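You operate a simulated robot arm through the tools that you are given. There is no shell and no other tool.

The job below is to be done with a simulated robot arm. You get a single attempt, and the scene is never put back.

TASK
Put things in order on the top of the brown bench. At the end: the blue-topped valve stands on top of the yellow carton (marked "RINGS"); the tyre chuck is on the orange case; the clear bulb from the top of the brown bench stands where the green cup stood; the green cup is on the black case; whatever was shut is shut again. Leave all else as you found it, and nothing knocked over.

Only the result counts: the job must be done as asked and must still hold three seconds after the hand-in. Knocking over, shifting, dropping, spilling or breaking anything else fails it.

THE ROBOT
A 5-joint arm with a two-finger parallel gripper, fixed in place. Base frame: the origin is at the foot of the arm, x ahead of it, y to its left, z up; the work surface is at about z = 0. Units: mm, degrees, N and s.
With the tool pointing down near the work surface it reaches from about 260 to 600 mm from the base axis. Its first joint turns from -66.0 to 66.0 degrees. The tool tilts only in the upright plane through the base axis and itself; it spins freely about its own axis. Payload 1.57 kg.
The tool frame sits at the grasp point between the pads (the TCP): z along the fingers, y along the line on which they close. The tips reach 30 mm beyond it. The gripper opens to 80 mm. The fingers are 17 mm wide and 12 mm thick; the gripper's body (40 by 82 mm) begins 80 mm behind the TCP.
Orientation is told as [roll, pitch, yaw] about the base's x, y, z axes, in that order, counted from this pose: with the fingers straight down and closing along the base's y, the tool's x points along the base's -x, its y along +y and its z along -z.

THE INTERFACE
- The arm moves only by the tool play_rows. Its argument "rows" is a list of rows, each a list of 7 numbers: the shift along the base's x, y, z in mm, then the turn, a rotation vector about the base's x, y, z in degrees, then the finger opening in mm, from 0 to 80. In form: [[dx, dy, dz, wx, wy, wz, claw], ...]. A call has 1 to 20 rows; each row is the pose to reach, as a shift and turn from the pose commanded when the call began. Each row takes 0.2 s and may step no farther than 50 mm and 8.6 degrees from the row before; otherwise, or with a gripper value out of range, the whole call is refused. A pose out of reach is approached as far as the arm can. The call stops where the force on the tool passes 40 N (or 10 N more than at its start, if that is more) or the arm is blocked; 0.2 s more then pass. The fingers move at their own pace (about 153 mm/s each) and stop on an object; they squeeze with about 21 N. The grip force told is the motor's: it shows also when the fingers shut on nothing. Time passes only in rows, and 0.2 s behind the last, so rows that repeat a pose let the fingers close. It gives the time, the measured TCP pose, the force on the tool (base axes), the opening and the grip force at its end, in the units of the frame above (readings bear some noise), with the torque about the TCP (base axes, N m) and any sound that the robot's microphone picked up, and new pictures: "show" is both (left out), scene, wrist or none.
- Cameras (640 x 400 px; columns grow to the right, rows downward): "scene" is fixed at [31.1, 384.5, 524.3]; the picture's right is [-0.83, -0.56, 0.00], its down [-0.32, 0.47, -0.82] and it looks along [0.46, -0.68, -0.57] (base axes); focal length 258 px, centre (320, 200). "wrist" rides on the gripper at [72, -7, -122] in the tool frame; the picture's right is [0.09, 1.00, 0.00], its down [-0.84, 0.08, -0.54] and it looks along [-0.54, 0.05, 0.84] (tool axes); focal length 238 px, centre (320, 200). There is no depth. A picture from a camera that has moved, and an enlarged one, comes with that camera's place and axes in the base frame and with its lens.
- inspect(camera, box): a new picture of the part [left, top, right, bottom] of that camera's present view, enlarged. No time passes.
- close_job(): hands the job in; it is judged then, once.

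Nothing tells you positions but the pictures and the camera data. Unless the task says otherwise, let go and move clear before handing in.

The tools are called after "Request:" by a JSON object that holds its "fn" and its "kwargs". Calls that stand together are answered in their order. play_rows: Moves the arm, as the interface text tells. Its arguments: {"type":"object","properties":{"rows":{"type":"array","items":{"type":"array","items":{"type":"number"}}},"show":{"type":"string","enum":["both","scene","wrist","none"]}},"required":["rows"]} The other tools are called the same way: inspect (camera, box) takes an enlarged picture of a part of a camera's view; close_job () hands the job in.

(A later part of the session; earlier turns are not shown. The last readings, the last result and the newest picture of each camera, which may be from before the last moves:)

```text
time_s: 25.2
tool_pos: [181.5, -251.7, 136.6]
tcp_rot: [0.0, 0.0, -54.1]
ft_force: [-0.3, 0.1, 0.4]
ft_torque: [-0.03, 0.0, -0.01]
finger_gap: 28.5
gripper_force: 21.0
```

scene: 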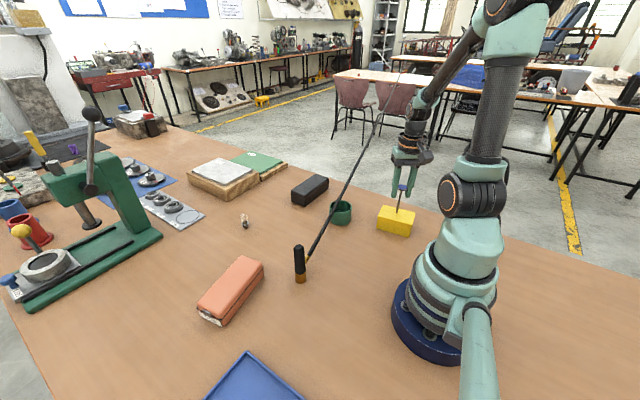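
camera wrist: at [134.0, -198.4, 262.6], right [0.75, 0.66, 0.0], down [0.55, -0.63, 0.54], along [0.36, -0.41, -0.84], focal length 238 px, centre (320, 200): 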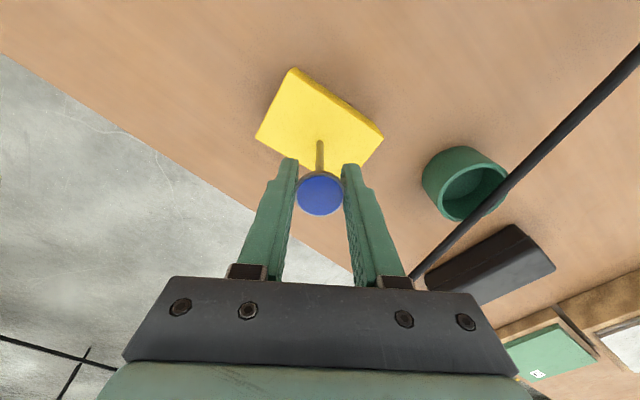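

The contact is now feather-light, so I'll open the fingers gently and watch the valve.

Request:
{"fn": "play_rows", "kwargs": {"rows": [[0, 0, 0, 0, 0, 0, 29], [0, 0, 0, 0, 0, 0, 30], [0, 0, 0, 0, 0, 0, 32], [0, 0, 0, 0, 0, 0, 36], [0, 0, 0, 0, 0, 0, 42], [0, 0, 0, 0, 0, 0, 50], [0, 0, 0, 0, 0, 0, 60], [0, 0, 0, 0, 0, 0, 60]]}}

Request:
{"fn": "inspect", "kwargs": {"camera": "scene", "box": [375, 175, 415, 225]}}

Request:
{"fn": "inspect", "kwargs": {"camera": "wrist", "box": [240, 120, 400, 220]}}

```text
time_s: 27.0
tool_pos: [180.5, -251.9, 135.5]
tcp_rot: [0.0, -0.1, -54.1]
ft_force: [-0.4, -0.3, 0.2]
ft_torque: [0.02, 0.0, -0.03]
finger_gap: 59.9
gripper_force: 0.1
camera wrist: at [133.3, -198.2, 259.1], right [0.75, 0.66, 0.0], down [0.55, -0.63, 0.54], along [0.36, -0.41, -0.84], focal length 238 px, centre (320, 200)
```

scene: 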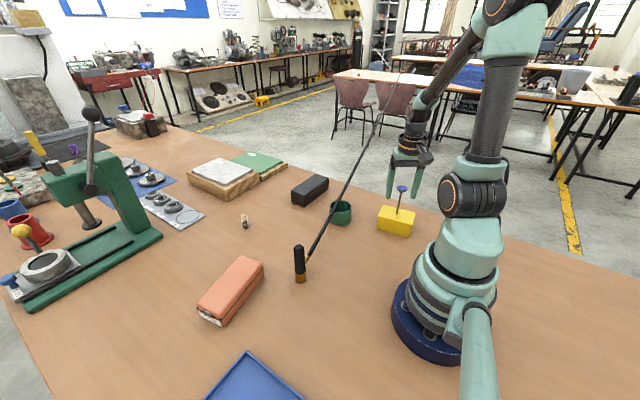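
wrist: 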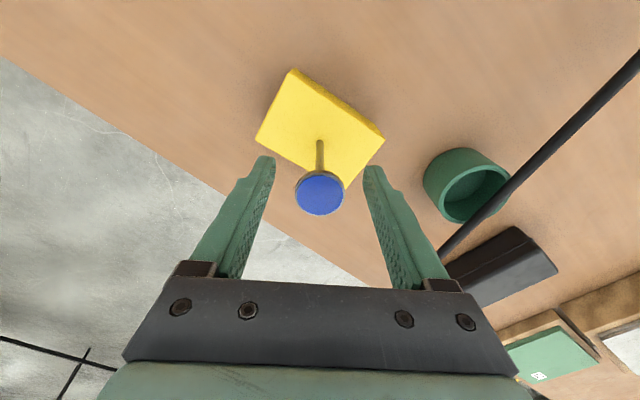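

```text
8.00 times, centred on (395, 200) of scene
camera zoom: at [31.1, 384.5, 524.3], right [-0.83, -0.56, 0.0], down [-0.32, 0.47, -0.82], along [0.46, -0.68, -0.57], focal length 2063 px, centre (-280, 200)
```

zoom: 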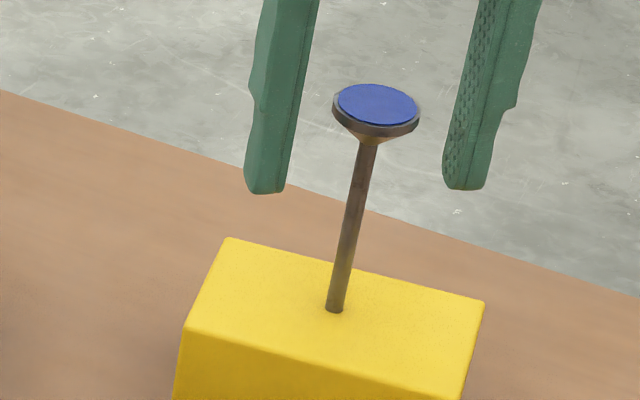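

```text
4.00 times, centred on (320, 170) of wrist
camera zoom: at [133.3, -198.2, 259.1], right [0.75, 0.66, 0.0], down [0.55, -0.63, 0.54], along [0.36, -0.41, -0.84], focal length 953 px, centre (320, 320)
```

zoom: 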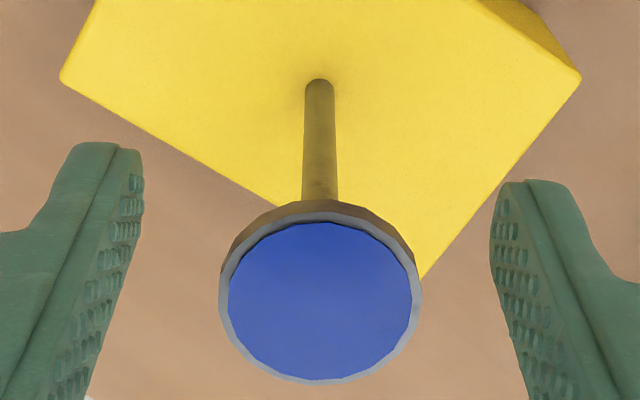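

The valve now stands free and upright on the carton. I'll go straight up and check that it stays put.

Request:
{"fn": "play_rows", "kwargs": {"rows": [[0, 0, 4, 0, 0, 0, 66], [0, 0, 14, 0, 0, 0, 72], [0, 0, 30, 0, 0, 0, 80], [0, 0, 50, 0, 0, 0, 80], [0, 0, 75, 0, 0, 0, 80], [0, 0, 105, 0, 0, 0, 80], [0, 0, 140, 0, 0, 0, 80], [0, 0, 165, 0, 0, 0, 80], [0, 0, 165, 0, 0, 0, 80]]}}

Request:
{"fn": "inspect", "kwargs": {"camera": "scene", "box": [310, 175, 430, 245]}}

Request:
{"fn": "inspect", "kwargs": {"camera": "wrist", "box": [260, 40, 500, 190]}}

```text
time_s: 29.0
tool_pos: [179.9, -252.2, 301.0]
tcp_rot: [0.0, -0.1, -54.1]
ft_force: [0.7, -0.4, -0.2]
ft_torque: [0.0, 0.04, 0.01]
finger_gap: 80.1
gripper_force: 0.0
camera wrist: at [133.0, -199.4, 423.5], right [0.75, 0.66, 0.0], down [0.55, -0.63, 0.54], along [0.36, -0.41, -0.84], focal length 238 px, centre (320, 200)
```

scene: 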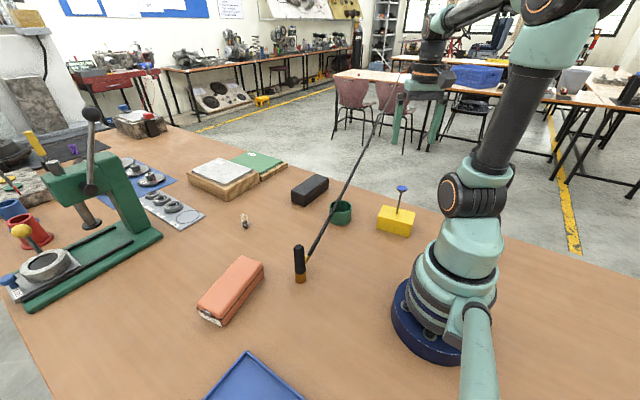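
wrist: 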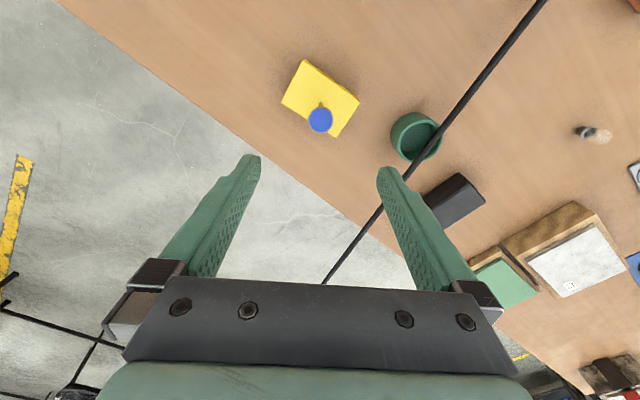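

```text
5.33 times, centred on (370, 210) of scene
camera zoom: at [31.1, 384.5, 524.3], right [-0.83, -0.56, 0.0], down [-0.32, 0.47, -0.82], along [0.46, -0.68, -0.57], focal length 1375 px, centre (53, 147)
```

zoom: 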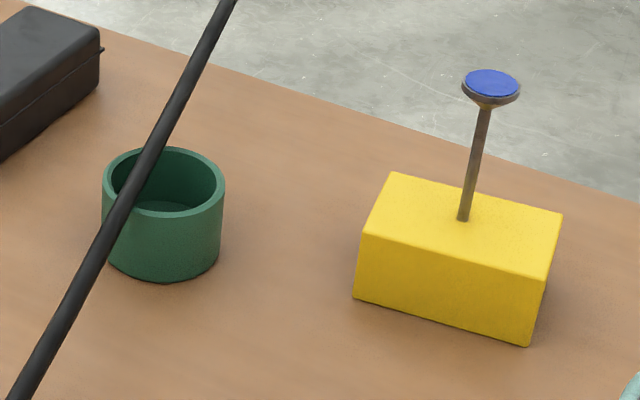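

```text
2.67 times, centred on (380, 115) of wrist
camera zoom: at [133.0, -199.4, 423.5], right [0.75, 0.66, 0.0], down [0.55, -0.63, 0.54], along [0.36, -0.41, -0.84], focal length 636 px, centre (160, 427)
```

zoom: 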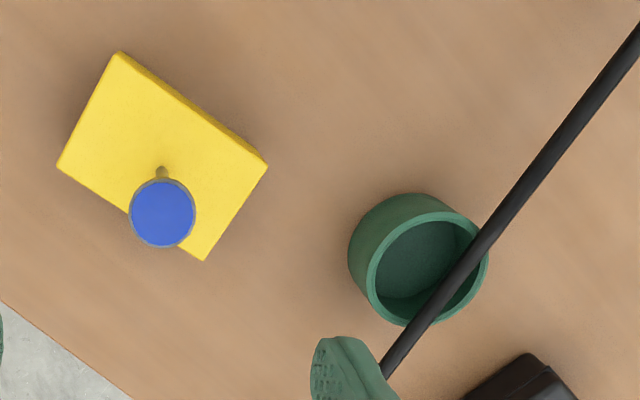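

The valve stands upright at rest on the carton. Next is the chuck: I'll swing over to it with the fingers closing along x, so they stay clear of the hose.

Request:
{"fn": "play_rows", "kwargs": {"rows": [[22, 26, 0, 0, 0, -3, 80], [44, 53, 0, 0, 0, -6, 80], [66, 79, 0, 0, 0, -9, 80], [88, 106, 0, 0, 0, -12, 80], [105, 132, 0, 0, 0, -16, 80], [110, 165, 0, 0, 0, -20, 80], [114, 200, 0, 0, 0, -24, 80], [117, 240, -10, 0, 0, -28, 80], [120, 280, -30, 0, 0, -32, 80], [121, 310, -60, 0, 0, -36, 80], [121, 320, -80, 0, 0, -36, 80], [121, 320, -80, 0, 0, -36, 80]]}}

Request:
{"fn": "inspect", "kwargs": {"camera": "wrist", "box": [240, 90, 400, 190]}}

Request:
{"fn": "inspect", "kwargs": {"camera": "scene", "box": [260, 170, 360, 300]}}

```text
time_s: 31.6
tool_pos: [301.8, 68.8, 220.5]
tcp_rot: [0.0, 0.0, -90.1]
ft_force: [-0.2, 0.4, -0.4]
ft_torque: [-0.01, 0.01, 0.02]
finger_gap: 80.1
gripper_force: 0.0
camera wrist: at [294.3, 139.4, 344.4], right [1.0, 0.09, 0.0], down [0.08, -0.84, 0.54], along [0.05, -0.54, -0.84], focal length 238 px, centre (320, 200)
```

scene: 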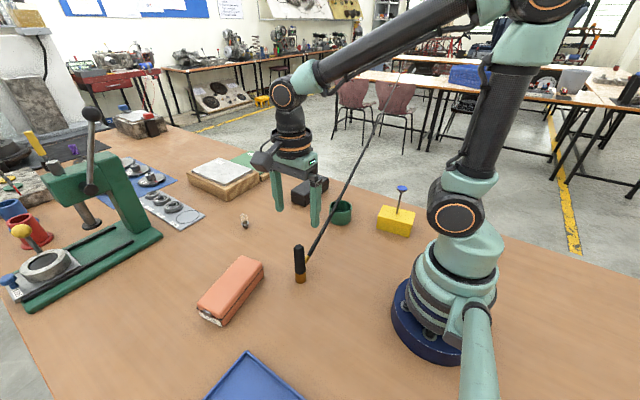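
wrist: 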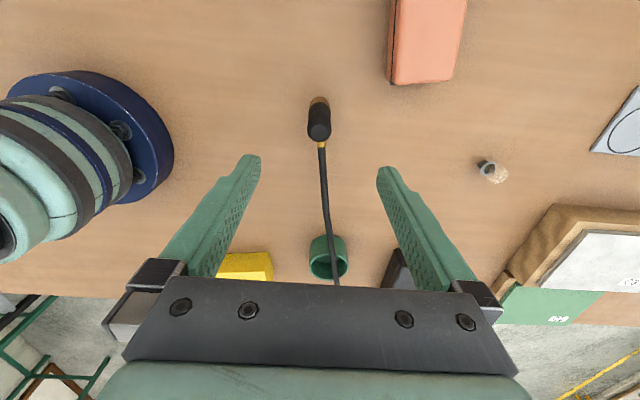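

```text
4.00 times, centred on (320, 140) of wrist
camera zoom: at [294.3, 139.4, 344.4], right [1.0, 0.09, 0.0], down [0.08, -0.84, 0.54], along [0.05, -0.54, -0.84], focal length 953 px, centre (320, 440)
```

zoom: 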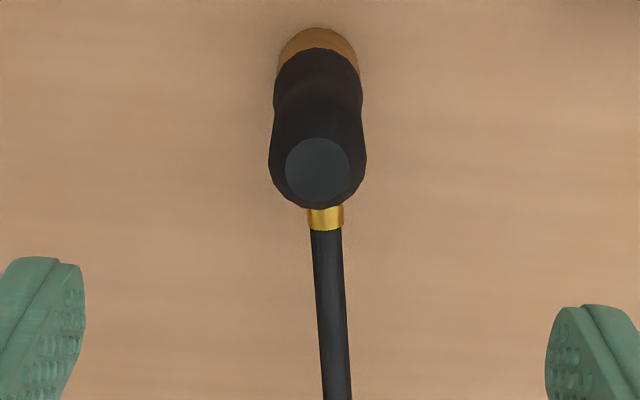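

```text
3.08 times, centred on (310, 235) of scene
camera zoom: at [31.1, 384.5, 524.3], right [-0.83, -0.56, 0.0], down [-0.32, 0.47, -0.82], along [0.46, -0.68, -0.57], focal length 794 px, centre (351, 92)
```

zoom: 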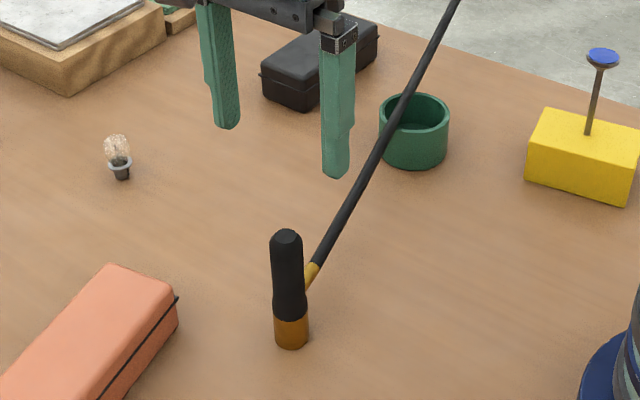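

The chuck is at about (300, 68), 24 mm thick. I'll lower over it, nudging 1.7 mm toward -x, and then close.

Request:
{"fn": "play_rows", "kwargs": {"rows": [[-1.7, 0, -15, 0, 0, 0, 80], [-1.7, 0, -40, 0, 0, 0, 80], [-1.7, 0, -65, 0, 0, 0, 80], [-1.7, 0, -90, 0, 0, 0, 80], [-1.7, 0, -110, 0, 0, 0, 80], [-1.7, 0, -128, 0, 0, 0, 80], [-1.7, 0, -140, 0, 0, 0, 80], [-1.7, 0, -142, 0, 0, 0, 60], [-1.7, 0, -142, 0, 0, 0, 40], [-1.7, 0, -142, 0, 0, 0, 40]]}}

Request:
{"fn": "inspect", "kwargs": {"camera": "wrist", "box": [240, 100, 400, 240]}}

Request:
{"fn": "inspect", "kwargs": {"camera": "scene", "box": [260, 200, 360, 300]}}

```text
time_s: 33.8
tool_pos: [300.8, 67.8, 77.8]
tcp_rot: [-0.1, 0.0, -90.2]
ft_force: [-0.3, 0.3, 0.4]
ft_torque: [0.0, 0.0, -0.03]
finger_gap: 39.9
gripper_force: 0.0
camera wrist: at [294.1, 138.8, 201.6], right [1.0, 0.09, 0.0], down [0.08, -0.84, 0.54], along [0.05, -0.54, -0.84], focal length 238 px, centre (320, 200)
```

scene: 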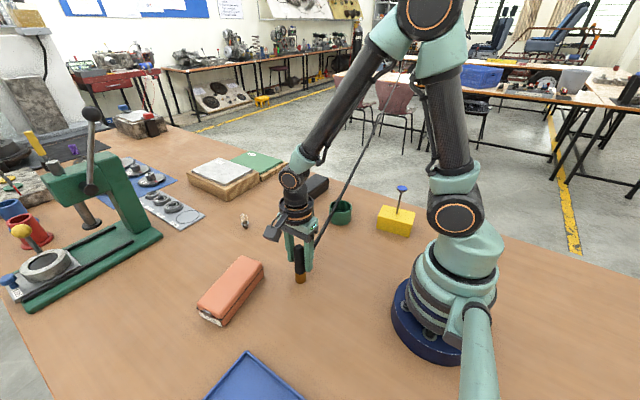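
wrist: 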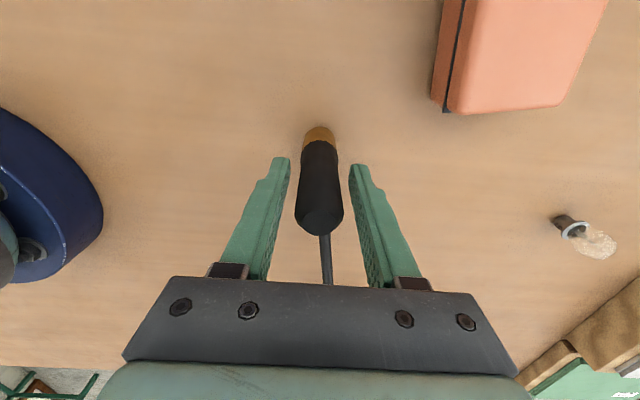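

```text
2.86 times, centred on (320, 170) of wrist
camera zoom: at [294.1, 138.8, 201.6], right [1.0, 0.09, 0.0], down [0.08, -0.84, 0.54], along [0.05, -0.54, -0.84], focal length 681 px, centre (320, 286)
```

zoom: 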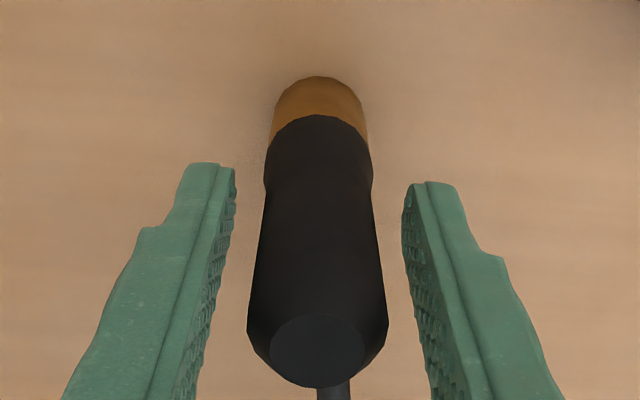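

```text
4.00 times, centred on (310, 250) of scene
camera zoom: at [31.1, 384.5, 524.3], right [-0.83, -0.56, 0.0], down [-0.32, 0.47, -0.82], along [0.46, -0.68, -0.57], focal length 1032 px, centre (360, 0)
```

zoom: 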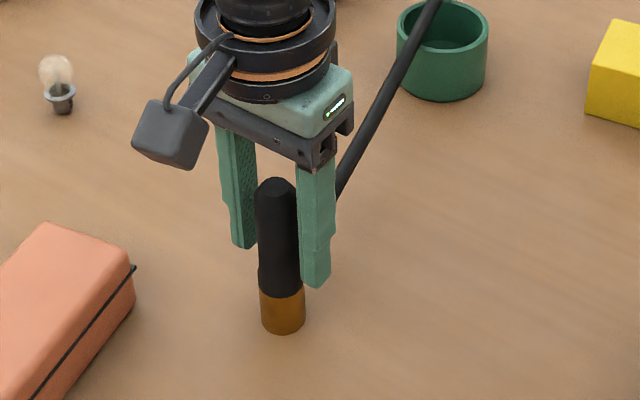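

The chuck is between the pads and the hose is clear behind it. I'm closing on the chuck now.

Request:
{"fn": "play_rows", "kwargs": {"rows": [[0, 0, 0, 0, 0, 0, 32], [0, 0, 0, 0, 0, 0, 28], [0, 0, 0, 0, 0, 0, 26], [0, 0, 0, 0, 0, 0, 24], [0, 0, 0, 0, 0, 0, 22], [0, 0, 0, 0, 0, 0, 18], [0, 0, 0, 0, 0, 0, 18]], "show": "scene"}}

```text
time_s: 35.4
tool_pos: [300.2, 67.7, 79.0]
tcp_rot: [0.0, 0.0, -90.1]
ft_force: [0.1, 0.0, -0.3]
ft_torque: [0.0, 0.03, 0.0]
finger_gap: 26.1
gripper_force: 21.0
```

scene: 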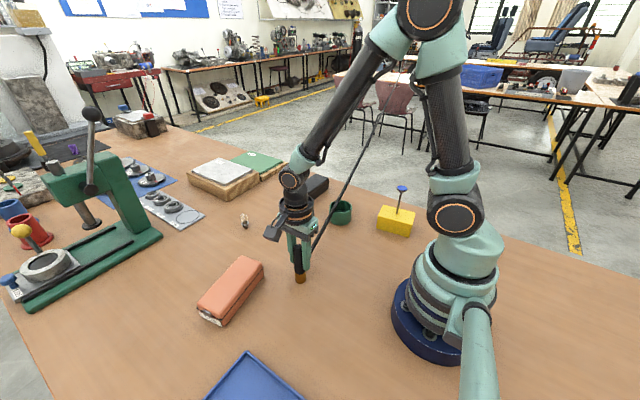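

The chuck is gripped at 26.1 mm. I'll lift it slowly and see how the hose pulls.

Request:
{"fn": "play_rows", "kwargs": {"rows": [[0, 0, 3, 0, 0, 0, 18], [0, 0, 8, 0, 0, 0, 18], [0, 0, 15, 0, 0, 0, 18], [0, 0, 24, 0, 0, 0, 18], [0, 0, 34, 0, 0, 0, 18], [0, 0, 45, 0, 0, 0, 18], [0, 0, 56, 0, 0, 0, 18], [0, 0, 66, 0, 0, 0, 18], [0, 0, 74, 0, 0, 0, 18], [0, 0, 80, 0, 0, 0, 18], [0, 0, 80, 0, 0, 0, 18]]}}

Request:
{"fn": "inspect", "kwargs": {"camera": "scene", "box": [230, 130, 430, 300]}}

```text
time_s: 37.8
tool_pos: [299.9, 68.0, 158.7]
tcp_rot: [0.0, 0.0, -90.1]
ft_force: [-0.1, -0.5, -1.5]
ft_torque: [0.01, 0.02, 0.01]
finger_gap: 26.1
gripper_force: 21.1
camera wrist: at [293.7, 138.8, 281.9], right [1.0, 0.09, 0.0], down [0.08, -0.84, 0.54], along [0.05, -0.54, -0.84], focal length 238 px, centre (320, 200)
```

scene: 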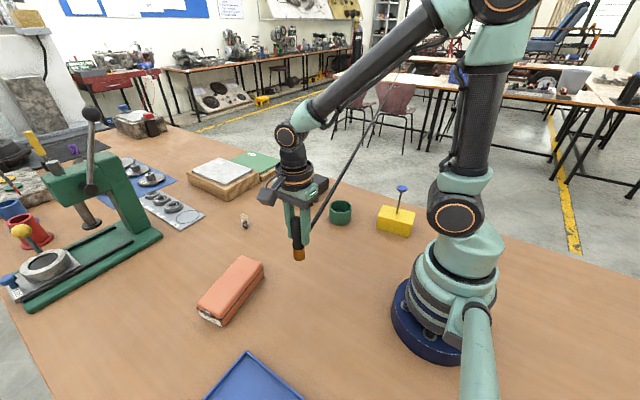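
wrist: 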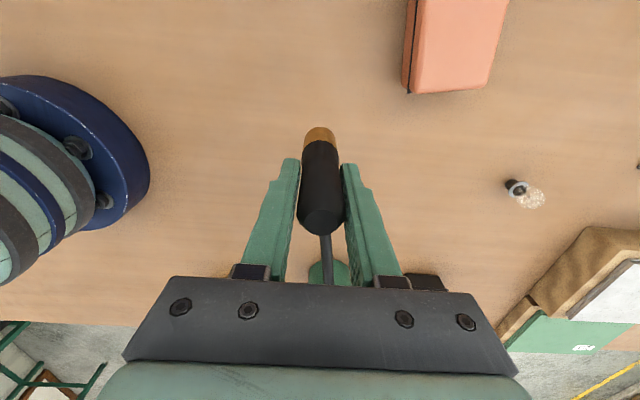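

```text
2.35 times, centred on (330, 215) of scene
camera zoom: at [31.1, 384.5, 524.3], right [-0.83, -0.56, 0.0], down [-0.32, 0.47, -0.82], along [0.46, -0.68, -0.57], focal length 607 px, centre (296, 165)
```

zoom: 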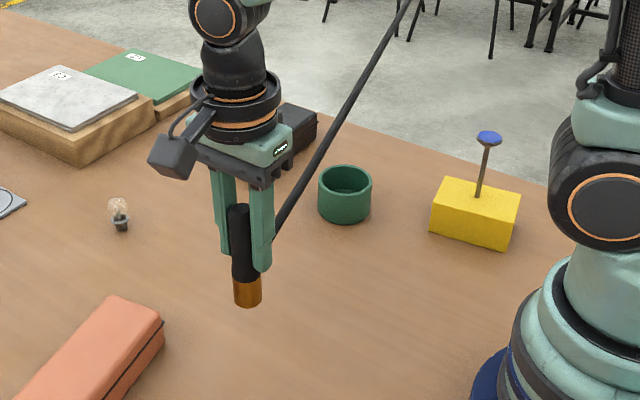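

The hose adds almost no force. I'll carry the chuck over to the middle of the orange case, near (401, 190).

Request:
{"fn": "play_rows", "kwargs": {"rows": [[3, 4, 0, 0, 0, 0, 18], [10, 12, 0, 0, 0, 0, 18], [19, 23, 0, 0, 0, 0, 18], [28, 34, 0, 0, 0, 0, 18], [37, 45, 0, 0, 0, 0, 18], [46, 56, 0, 0, 0, 0, 18], [55, 67, 0, 0, 0, 0, 18], [64, 78, 0, 0, 0, 0, 18], [73, 89, 0, 0, 0, 0, 18], [82, 100, 0, 0, 0, 0, 18], [90, 109, 0, 0, 0, 0, 18], [96, 116, 0, 0, 0, 0, 18], [100, 121, 0, 0, 0, 0, 18], [101, 122, 0, 0, 0, 0, 18], [101, 122, 0, 0, 0, 0, 18]]}}

Request:
{"fn": "inspect", "kwargs": {"camera": "scene", "box": [180, 170, 300, 340]}}

Request:
{"fn": "inspect", "kwargs": {"camera": "wrist", "box": [220, 60, 420, 240]}}

```text
time_s: 41.0
tool_pos: [401.3, 190.5, 158.3]
tcp_rot: [0.0, 0.0, -90.2]
ft_force: [-1.2, 0.0, -2.0]
ft_torque: [0.01, -0.03, -0.02]
finger_gap: 26.2
gripper_force: 20.8
camera wrist: at [394.7, 261.4, 281.7], right [1.0, 0.09, 0.0], down [0.08, -0.84, 0.54], along [0.05, -0.54, -0.84], focal length 238 px, centre (320, 200)
```

scene: 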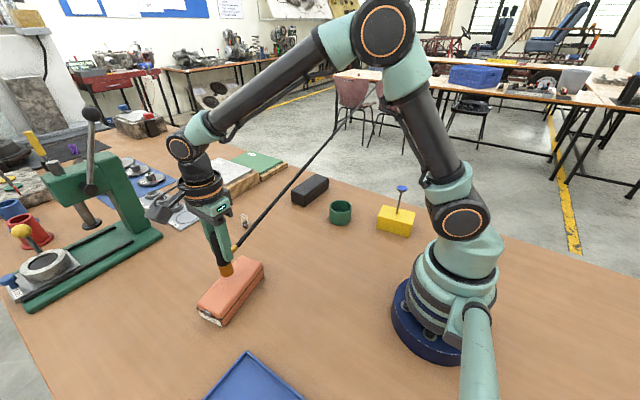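
wrist: 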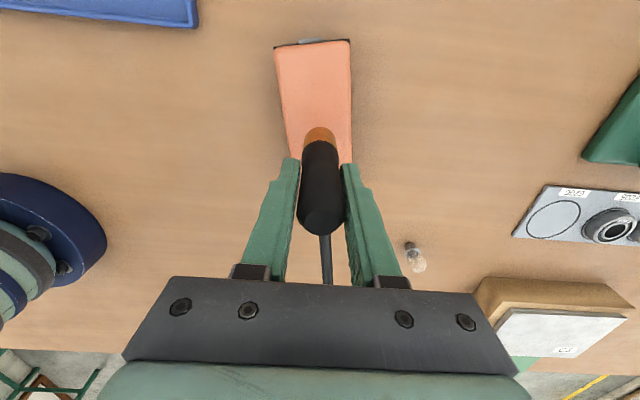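

```text
2.35 times, centred on (240, 255) of scene
camera zoom: at [31.1, 384.5, 524.3], right [-0.83, -0.56, 0.0], down [-0.32, 0.47, -0.82], along [0.46, -0.68, -0.57], focal length 607 px, centre (508, 71)
```

zoom: 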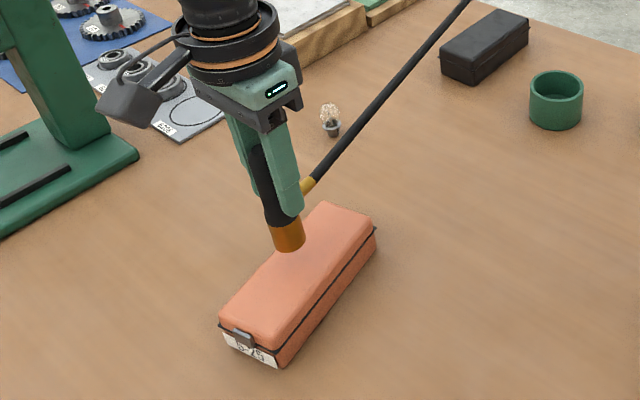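

```text
2.22 times, centred on (320, 150) of wrist
camera zoom: at [394.7, 261.4, 281.7], right [1.0, 0.09, 0.0], down [0.08, -0.84, 0.54], along [0.05, -0.54, -0.84], focal length 530 px, centre (320, 311)
```

zoom: 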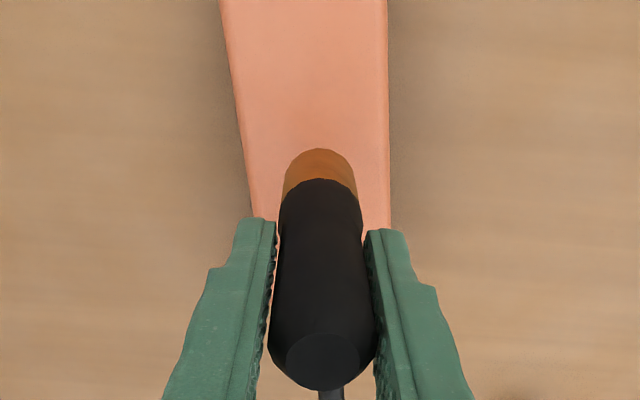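

The chuck is lined up over the case, about 3 mm too far in +x. I'll correct that and lower to just above the lid.

Request:
{"fn": "play_rows", "kwargs": {"rows": [[-1, 0, -4, 0, 0, 0, 18], [-3, 0, -10, 0, 0, 0, 18], [-3, 0, -17, 0, 0, 0, 18], [-3, 0, -23, 0, 0, 0, 18], [-3, 0, -28, 0, 0, 0, 18], [-3, 0, -30, 0, 0, 0, 18], [-3, 0, -30, 0, 0, 0, 18]]}}

Request:
{"fn": "inspect", "kwargs": {"camera": "scene", "box": [190, 210, 290, 330]}}

```text
time_s: 42.6
tool_pos: [397.8, 190.5, 127.9]
tcp_rot: [0.0, -0.1, -90.1]
ft_force: [0.1, 0.0, -1.7]
ft_torque: [-0.02, -0.02, 0.02]
finger_gap: 26.3
gripper_force: 20.6
camera wrist: at [391.3, 261.2, 252.1], right [1.0, 0.09, 0.0], down [0.08, -0.84, 0.54], along [0.05, -0.54, -0.84], focal length 238 px, centre (320, 200)
```

scene: 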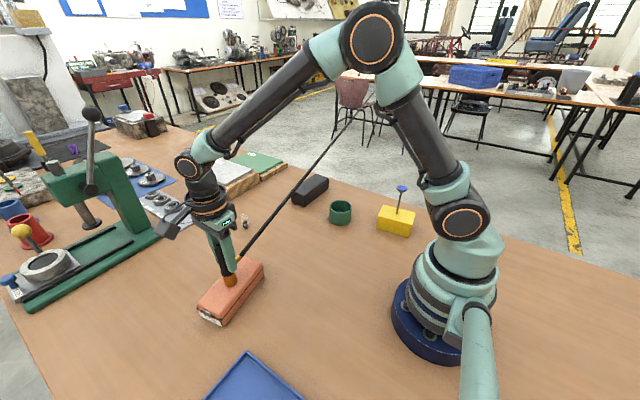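
wrist: 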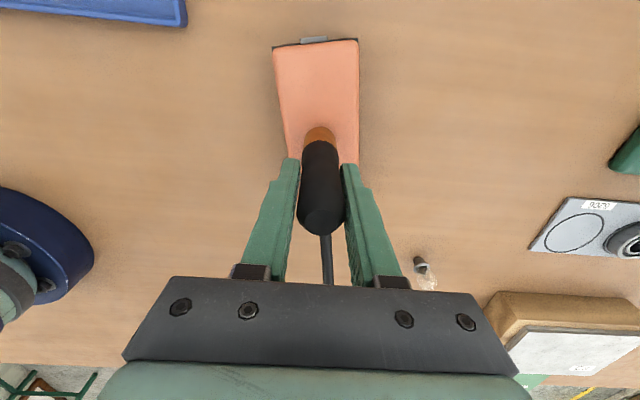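

```text
3.33 times, centred on (240, 270) of scene
camera zoom: at [31.1, 384.5, 524.3], right [-0.83, -0.56, 0.0], down [-0.32, 0.47, -0.82], along [0.46, -0.68, -0.57], focal length 860 px, centre (587, -33)
```

zoom: 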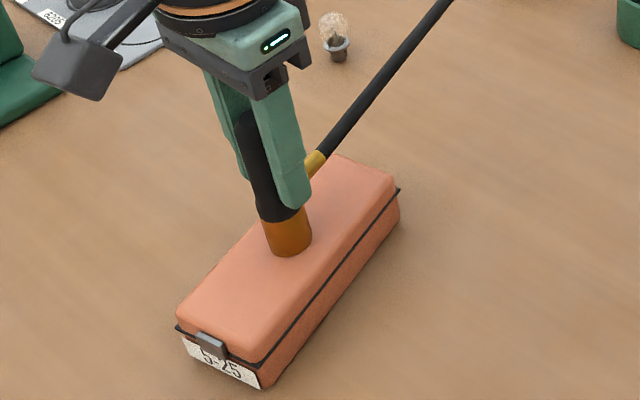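

Request:
{"fn": "play_rows", "kwargs": {"rows": [[0, 0, -1, 0, 0, 0, 18], [0, 0, -2, 0, 0, 0, 18], [0, 0, -3, 0, 0, 0, 18], [0, 0, -4, 0, 0, 0, 18], [0, 0, -4, 0, 0, 0, 18]], "show": "none"}}

```text
time_s: 43.8
tool_pos: [398.9, 189.9, 126.5]
tcp_rot: [0.0, 0.1, -90.0]
ft_force: [-4.0, 1.1, 17.3]
ft_torque: [0.18, 0.11, 0.02]
finger_gap: 26.2
gripper_force: 21.0
```

Request:
{"fn": "play_rows", "kwargs": {"rows": [[0, 0, 0.5, 0, 0, 0, 18], [0, 0, 1, 0, 0, 0, 18], [0, 0, 1, 0, 0, 0, 18]], "show": "none"}}

```text
time_s: 44.6
tool_pos: [398.2, 190.0, 124.8]
tcp_rot: [0.1, 0.0, -90.1]
ft_force: [2.1, 1.8, 3.5]
ft_torque: [0.13, -0.18, 0.0]
finger_gap: 26.5
gripper_force: 20.8
```

Contact is light now, so I'll open gradually and look.

Request:
{"fn": "play_rows", "kwargs": {"rows": [[0, 0, 0, 0, 0, 0, 27], [0, 0, 0, 0, 0, 0, 29], [0, 0, 0, 0, 0, 0, 33], [0, 0, 0, 0, 0, 0, 40], [0, 0, 0, 0, 0, 0, 50], [0, 0, 0, 0, 0, 0, 60], [0, 0, 0, 0, 0, 0, 60]]}}

Request:
{"fn": "inspect", "kwargs": {"camera": "scene", "box": [190, 210, 290, 330]}}

Request:
{"fn": "inspect", "kwargs": {"camera": "wrist", "box": [240, 100, 400, 240]}}

```text
time_s: 46.2
tool_pos: [399.5, 189.7, 125.8]
tcp_rot: [-0.1, 0.0, -90.1]
ft_force: [-0.6, 0.3, 0.2]
ft_torque: [0.01, 0.01, 0.01]
finger_gap: 59.9
gripper_force: 0.1
camera wrist: at [392.0, 260.8, 249.0], right [1.0, 0.09, 0.0], down [0.08, -0.84, 0.54], along [0.05, -0.54, -0.84], focal length 238 px, centre (320, 200)
```

scene: 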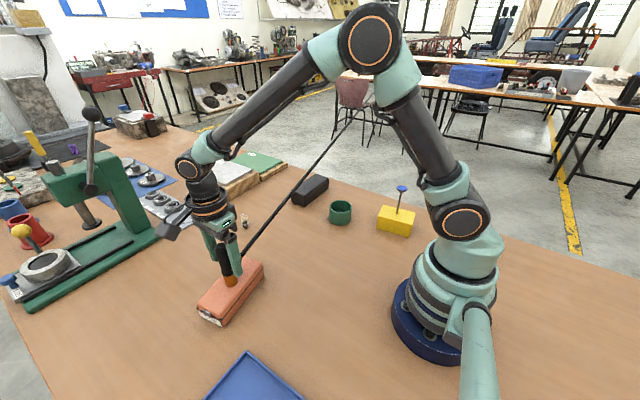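
wrist: 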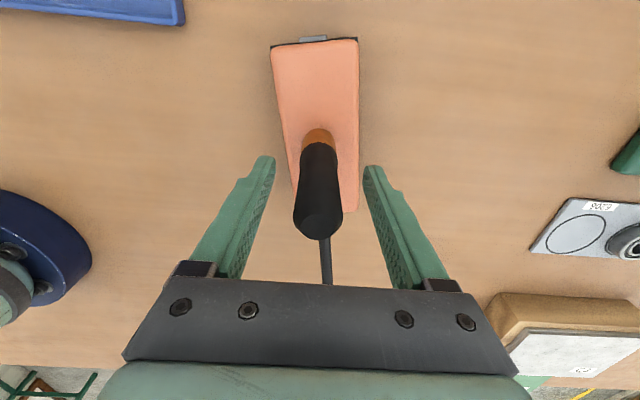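

```text
3.33 times, centred on (240, 270) of scene
camera zoom: at [31.1, 384.5, 524.3], right [-0.83, -0.56, 0.0], down [-0.32, 0.47, -0.82], along [0.46, -0.68, -0.57], focal length 860 px, centre (587, -33)
```

zoom: 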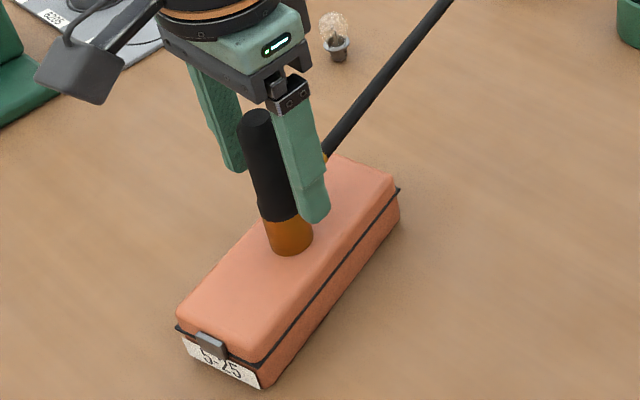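

```text
2.86 times, centred on (320, 170) of wrist
camera zoom: at [392.0, 260.8, 249.0], right [1.0, 0.09, 0.0], down [0.08, -0.84, 0.54], along [0.05, -0.54, -0.84], focal length 681 px, centre (320, 286)
```

zoom: 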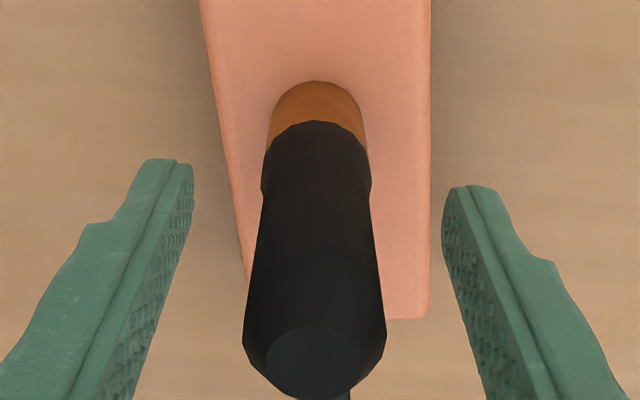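

The chuck stands on the orange case. I'll rise straight up and check that it stays upright.

Request:
{"fn": "play_rows", "kwargs": {"rows": [[0, 0, 4, 0, 0, 0, 68], [0, 0, 14, 0, 0, 0, 76], [0, 0, 30, 0, 0, 0, 80], [0, 0, 50, 0, 0, 0, 80], [0, 0, 75, 0, 0, 0, 80], [0, 0, 105, 0, 0, 0, 80], [0, 0, 140, 0, 0, 0, 80], [0, 0, 160, 0, 0, 0, 80], [0, 0, 160, 0, 0, 0, 80]]}}

Request:
{"fn": "inspect", "kwargs": {"camera": "scene", "box": [180, 180, 360, 330]}}

Request:
{"fn": "inspect", "kwargs": {"camera": "wrist", "box": [240, 60, 400, 200]}}

```text
time_s: 48.2
tool_pos: [397.0, 189.2, 286.4]
tcp_rot: [0.1, 0.0, -90.0]
ft_force: [-0.9, 1.7, 0.4]
ft_torque: [-0.01, 0.0, 0.01]
finger_gap: 79.9
gripper_force: 0.0
camera wrist: at [391.0, 260.5, 410.1], right [1.0, 0.09, 0.0], down [0.08, -0.84, 0.54], along [0.05, -0.54, -0.84], focal length 238 px, centre (320, 200)
```

scene: 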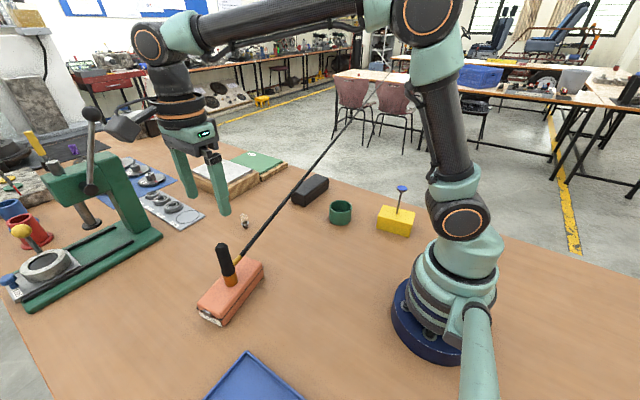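
wrist: 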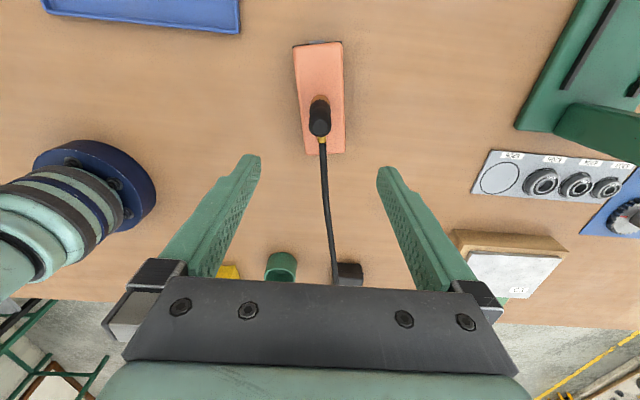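

```text
2.67 times, centred on (270, 255) of scene
camera zoom: at [31.1, 384.5, 524.3], right [-0.83, -0.56, 0.0], down [-0.32, 0.47, -0.82], along [0.46, -0.68, -0.57], focal length 688 px, centre (453, 53)
```

zoom: 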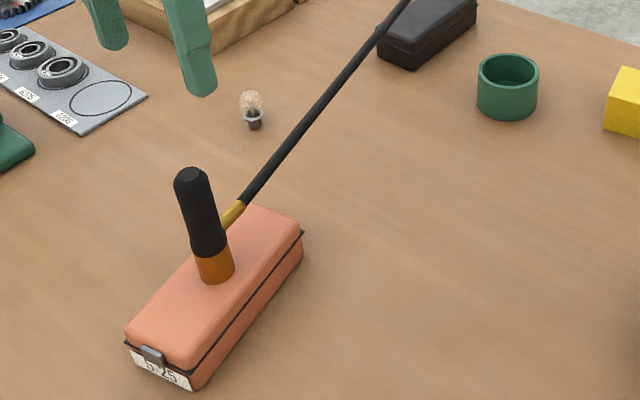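

```text
2.86 times, centred on (320, 130) of wrist
camera zoom: at [391.0, 260.5, 410.1], right [1.0, 0.09, 0.0], down [0.08, -0.84, 0.54], along [0.05, -0.54, -0.84], focal length 681 px, centre (320, 400)
```

zoom: 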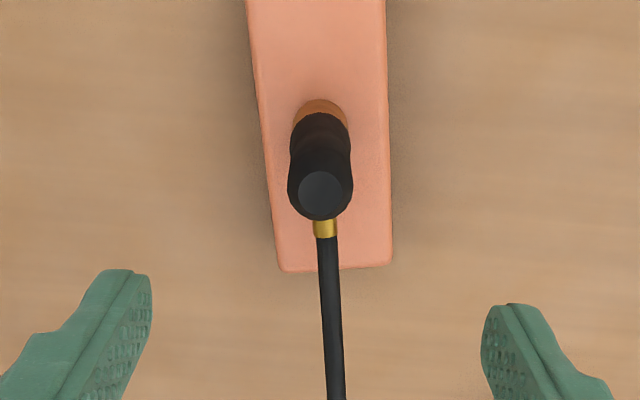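

The chuck is upright and steady on the orange case. The hose now runs toward the black case, so I'll check that before handling the cup.

Request:
{"fn": "inspect", "kwargs": {"camera": "scene", "box": [220, 90, 420, 260]}}

Request:
{"fn": "inspect", "kwargs": {"camera": "wrist", "box": [220, 180, 400, 290]}}

Request:
{"fn": "inspect", "kwargs": {"camera": "scene", "box": [270, 160, 370, 230]}}

```text
2.35 times, centred on (320, 175) of scene
camera zoom: at [31.1, 384.5, 524.3], right [-0.83, -0.56, 0.0], down [-0.32, 0.47, -0.82], along [0.46, -0.68, -0.57], focal length 607 px, centre (320, 259)
```

zoom: 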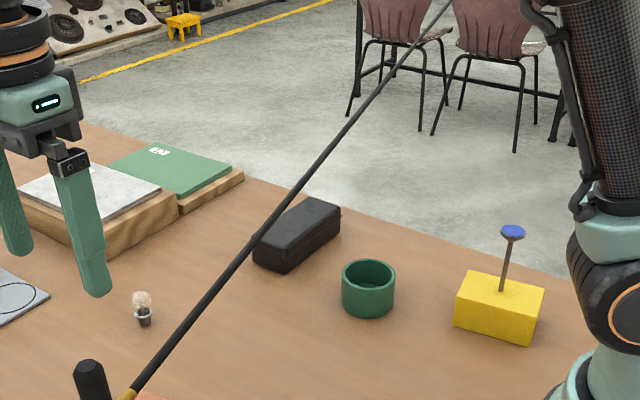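

```text
3.56 times, centred on (310, 235) of wrist
camera zoom: at [391.0, 260.5, 410.1], right [1.0, 0.09, 0.0], down [0.08, -0.84, 0.54], along [0.05, -0.54, -0.84], focal length 848 px, centre (356, 76)
```

zoom: 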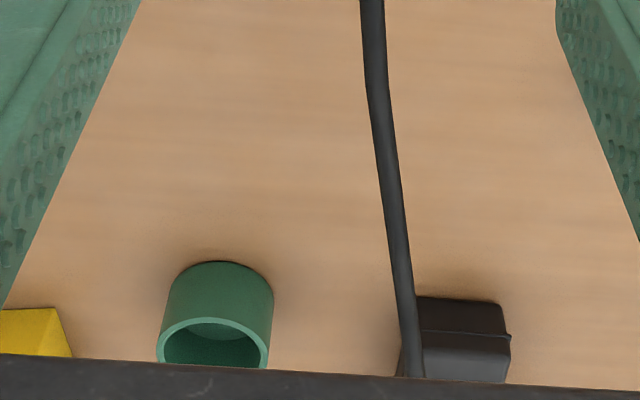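

```text
5.71 times, centred on (320, 195) of scene
camera zoom: at [31.1, 384.5, 524.3], right [-0.83, -0.56, 0.0], down [-0.32, 0.47, -0.82], along [0.46, -0.68, -0.57], focal length 1474 px, centre (320, 229)
```

zoom: 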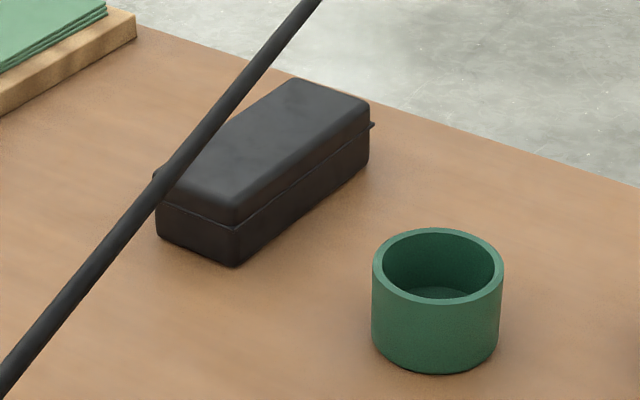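

The hose now crosses above the black case at about z = 135, which would get in the way of setting the cup down there. I'll move the chuck to a free spot on the bench near (356, 69), do the cup and bulb, then put the chuck back on the orange case last.

Request:
{"fn": "play_rows", "kwargs": {"rows": [[0, 0.7, -25, 0, 0, 0, 80], [0, 0.7, -55, 0, 0, 0, 80], [0, 0.7, -85, 0, 0, 0, 80], [0, 0.7, -110, 0, 0, 0, 80], [0, 0.7, -130, 0, 0, 0, 80], [0, 0.7, -148, 0, 0, 0, 80], [0, 0.7, -158, 0, 0, 0, 70], [0, 0.7, -159, 0, 0, 0, 50], [0, 0.7, -159, 0, 0, 0, 38], [0, 0.7, -159, 0, 0, 0, 32], [0, 0.7, -159, 0, 0, 0, 32]]}}

Request:
{"fn": "inspect", "kwargs": {"camera": "wrist", "box": [240, 100, 400, 240]}}

```text
time_s: 50.6
tool_pos: [399.1, 191.4, 127.0]
tcp_rot: [0.0, 0.0, -90.1]
ft_force: [0.7, 0.7, 0.4]
ft_torque: [-0.02, 0.02, 0.0]
finger_gap: 31.9
gripper_force: 0.2
camera wrist: at [392.0, 262.7, 249.5], right [1.0, 0.09, 0.0], down [0.08, -0.84, 0.54], along [0.05, -0.54, -0.84], focal length 238 px, centre (320, 200)
```

scene: 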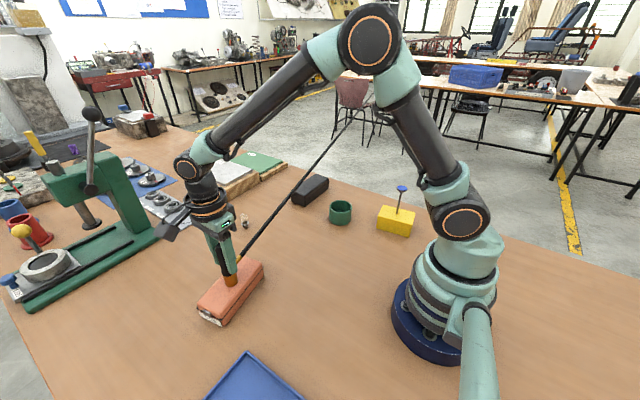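
wrist: 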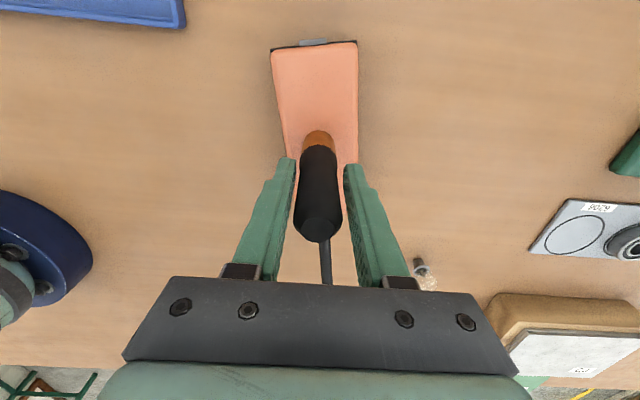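

```text
2.86 times, centred on (320, 170) of wrist
camera zoom: at [392.0, 262.7, 249.5], right [1.0, 0.09, 0.0], down [0.08, -0.84, 0.54], along [0.05, -0.54, -0.84], focal length 681 px, centre (320, 286)
```

zoom: 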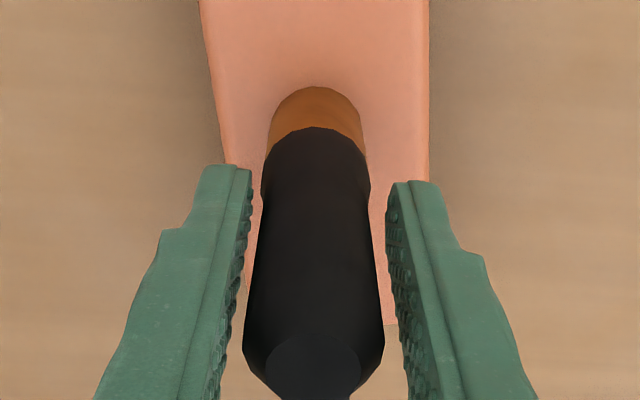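

Request:
{"fn": "play_rows", "kwargs": {"rows": [[-1, 0, 0, 0, 0, 0, 30], [-1, 0, 0, 0, 0, 0, 27], [-1, 0, 0, 0, 0, 0, 24], [-1, 0, 0, 0, 0, 0, 20], [-1, 0, 0, 0, 0, 0, 18], [-1, 0, 0, 0, 0, 0, 18], [-1, 0, 3, 0, 0, 0, 18], [-1, 0, 10, 0, 0, 0, 18], [-1, 0, 20, 0, 0, 0, 18], [-1, 0, 32, 0, 0, 0, 18], [-1, 0, 40, 0, 0, 0, 18], [-1, 0, 44, 0, 0, 0, 18], [-1, 0, 44, 0, 0, 0, 18]]}}

Request:
{"fn": "inspect", "kwargs": {"camera": "scene", "box": [180, 170, 300, 330]}}

```text
time_s: 53.4
tool_pos: [398.9, 190.6, 172.1]
tcp_rot: [0.0, -0.1, -90.0]
ft_force: [-0.1, -0.2, -1.7]
ft_torque: [0.0, 0.0, 0.0]
finger_gap: 26.0
gripper_force: 21.0
camera wrist: at [391.8, 261.3, 294.4], right [1.0, 0.09, 0.0], down [0.08, -0.84, 0.54], along [0.05, -0.54, -0.84], focal length 238 px, centre (320, 200)
```

scene: 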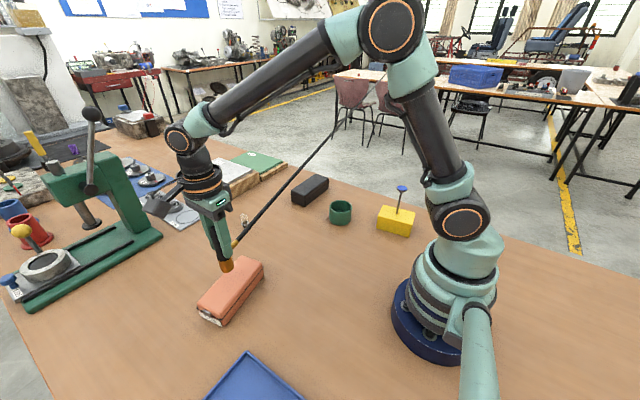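
wrist: 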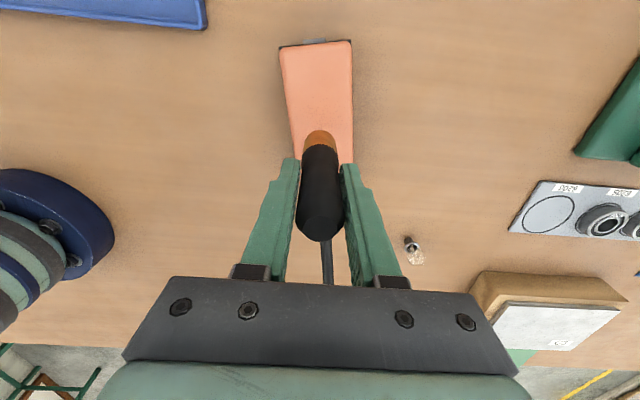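

```text
2.50 times, centred on (240, 250) of scene
camera zoom: at [31.1, 384.5, 524.3], right [-0.83, -0.56, 0.0], down [-0.32, 0.47, -0.82], along [0.46, -0.68, -0.57], focal length 645 px, centre (520, 75)
```

zoom: 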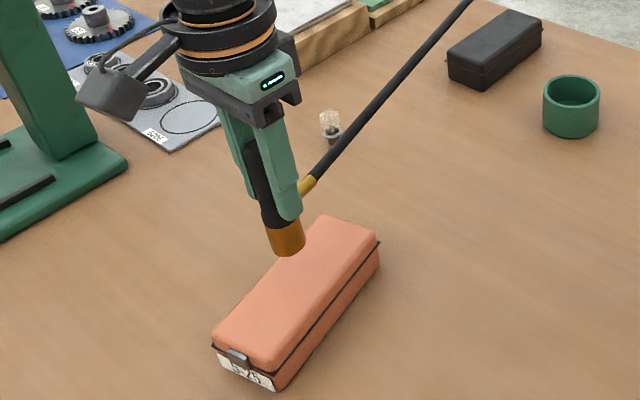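

The chuck is held. I'll carry it to the parking spot on the open bench and lower it.

Request:
{"fn": "play_rows", "kwargs": {"rows": [[-2, -5, 0, 0, 0, 0, 18], [-6, -16, 0, 0, 0, 0, 18], [-11, -30, 0, 0, 0, 0, 18], [-16, -44, 0, 0, 0, 0, 18], [-21, -58, 0, 0, 0, 0, 18], [-26, -72, 0, 0, 0, 0, 18], [-31, -86, 0, 0, 0, 0, 18], [-36, -100, 0, 0, 0, 0, 18], [-41, -112, 0, 0, 0, 0, 18], [-44, -119, 0, 0, 0, 0, 18], [-44, -121, -8, 0, 0, 0, 18], [-44, -121, -22, 0, 0, 0, 18], [-44, -121, -38, 0, 0, 0, 18], [-44, -121, -54, 0, 0, 0, 18], [-44, -121, -68, 0, 0, 0, 18], [-44, -121, -80, 0, 0, 0, 18], [-44, -121, -87, 0, 0, 0, 18], [-44, -121, -89, 0, 0, 0, 18], [-44, -121, -89, 0, 0, 0, 18]]}}

Request:
{"fn": "inspect", "kwargs": {"camera": "scene", "box": [220, 170, 360, 310]}}

```text
time_s: 57.4
tool_pos: [352.7, 68.9, 80.4]
tcp_rot: [0.0, 0.1, -90.1]
ft_force: [0.0, 0.3, -0.9]
ft_torque: [0.02, 0.01, -0.01]
finger_gap: 26.3
gripper_force: 20.8
camera wrist: at [346.6, 140.5, 204.6], right [1.0, 0.09, 0.0], down [0.08, -0.84, 0.54], along [0.05, -0.54, -0.84], focal length 238 px, centre (320, 200)
```

scene: 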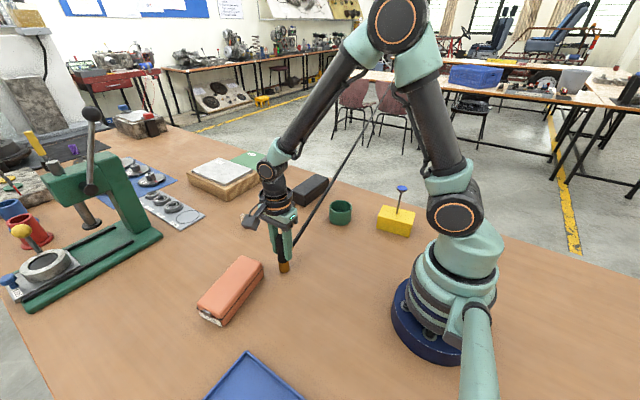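
wrist: 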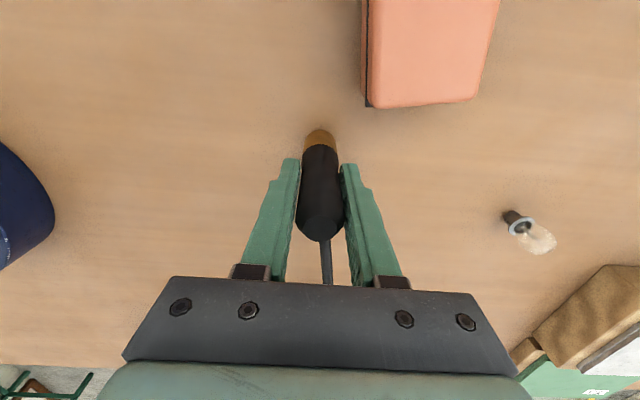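

```text
2.86 times, centred on (290, 240) of scene
camera zoom: at [31.1, 384.5, 524.3], right [-0.83, -0.56, 0.0], down [-0.32, 0.47, -0.82], along [0.46, -0.68, -0.57], focal length 737 px, centre (406, 86)
```

zoom: 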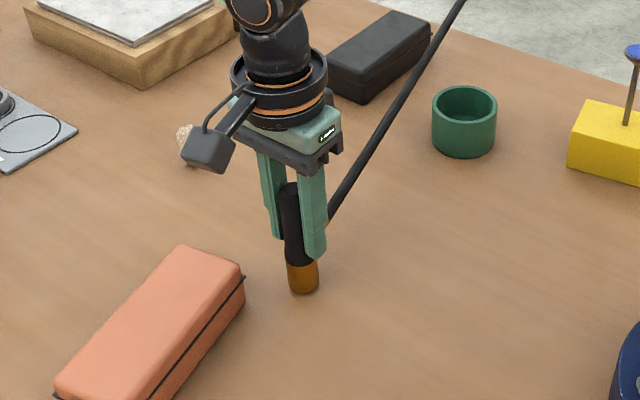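

Request:
{"fn": "play_rows", "kwargs": {"rows": [[0, 0, -1, 0, 0, 0, 18], [0, 0, -1.7, 0, 0, 0, 18], [0, 0, -1.7, 0, 0, 0, 18]], "show": "none"}}

```text
time_s: 58.2
tool_pos: [353.1, 68.2, 80.3]
tcp_rot: [0.0, 0.0, -90.1]
ft_force: [0.4, 1.0, -1.1]
ft_torque: [0.03, -0.03, 0.01]
finger_gap: 26.6
gripper_force: 21.3
```

Request:
{"fn": "play_rows", "kwargs": {"rows": [[0, 0, -0.4, 0, 0, 0, 18], [0, 0, -0.8, 0, 0, 0, 18], [0, 0, -0.8, 0, 0, 0, 18]], "show": "none"}}

```text
time_s: 59.0
tool_pos: [353.5, 70.1, 79.6]
tcp_rot: [0.1, 0.0, -90.2]
ft_force: [-0.2, 0.4, -1.3]
ft_torque: [0.0, 0.0, -0.02]
finger_gap: 26.0
gripper_force: 21.5
```

Request:
{"fn": "play_rows", "kwargs": {"rows": [[0, 0, -0.4, 0, 0, 0, 18], [0, 0, -0.8, 0, 0, 0, 18], [0, 0, -0.8, 0, 0, 0, 18]], "show": "none"}}

```text
time_s: 59.8
tool_pos: [354.2, 70.9, 79.2]
tcp_rot: [0.0, 0.0, -90.0]
ft_force: [0.4, -0.4, -1.4]
ft_torque: [0.01, 0.02, 0.01]
finger_gap: 26.2
gripper_force: 21.5
```

Request:
{"fn": "play_rows", "kwargs": {"rows": [[0, 0, -0.3, 0, 0, 0, 18], [0, 0, -0.6, 0, 0, 0, 18], [0, 0, -0.6, 0, 0, 0, 18]], "show": "none"}}

```text
time_s: 60.6
tool_pos: [352.8, 70.4, 78.0]
tcp_rot: [0.1, -0.1, -90.0]
ft_force: [0.1, 0.3, -1.2]
ft_torque: [-0.01, -0.01, -0.01]
finger_gap: 26.5
gripper_force: 21.3
```

Request:
{"fn": "play_rows", "kwargs": {"rows": [[0, 0, -0.3, 0, 0, 0, 18], [0, 0, -0.6, 0, 0, 0, 18], [0, 0, -0.6, 0, 0, 0, 18]], "show": "none"}}

Request:
{"fn": "inspect", "kwargs": {"camera": "scene", "box": [260, 230, 310, 280]}}

```text
time_s: 61.4
tool_pos: [354.8, 70.0, 77.6]
tcp_rot: [0.0, -0.1, -90.1]
ft_force: [-0.4, 0.7, -1.1]
ft_torque: [0.01, -0.02, 0.01]
finger_gap: 26.5
gripper_force: 20.8
```

```text
8.00 times, centred on (285, 255) of scene
camera zoom: at [31.1, 384.5, 524.3], right [-0.83, -0.56, 0.0], down [-0.32, 0.47, -0.82], along [0.46, -0.68, -0.57], focal length 2063 px, centre (600, -240)
```

zoom: 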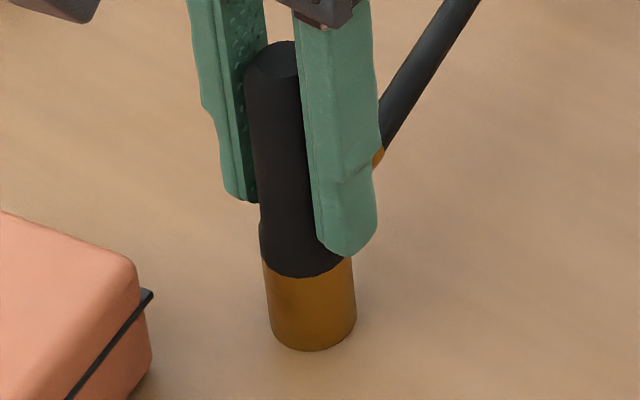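

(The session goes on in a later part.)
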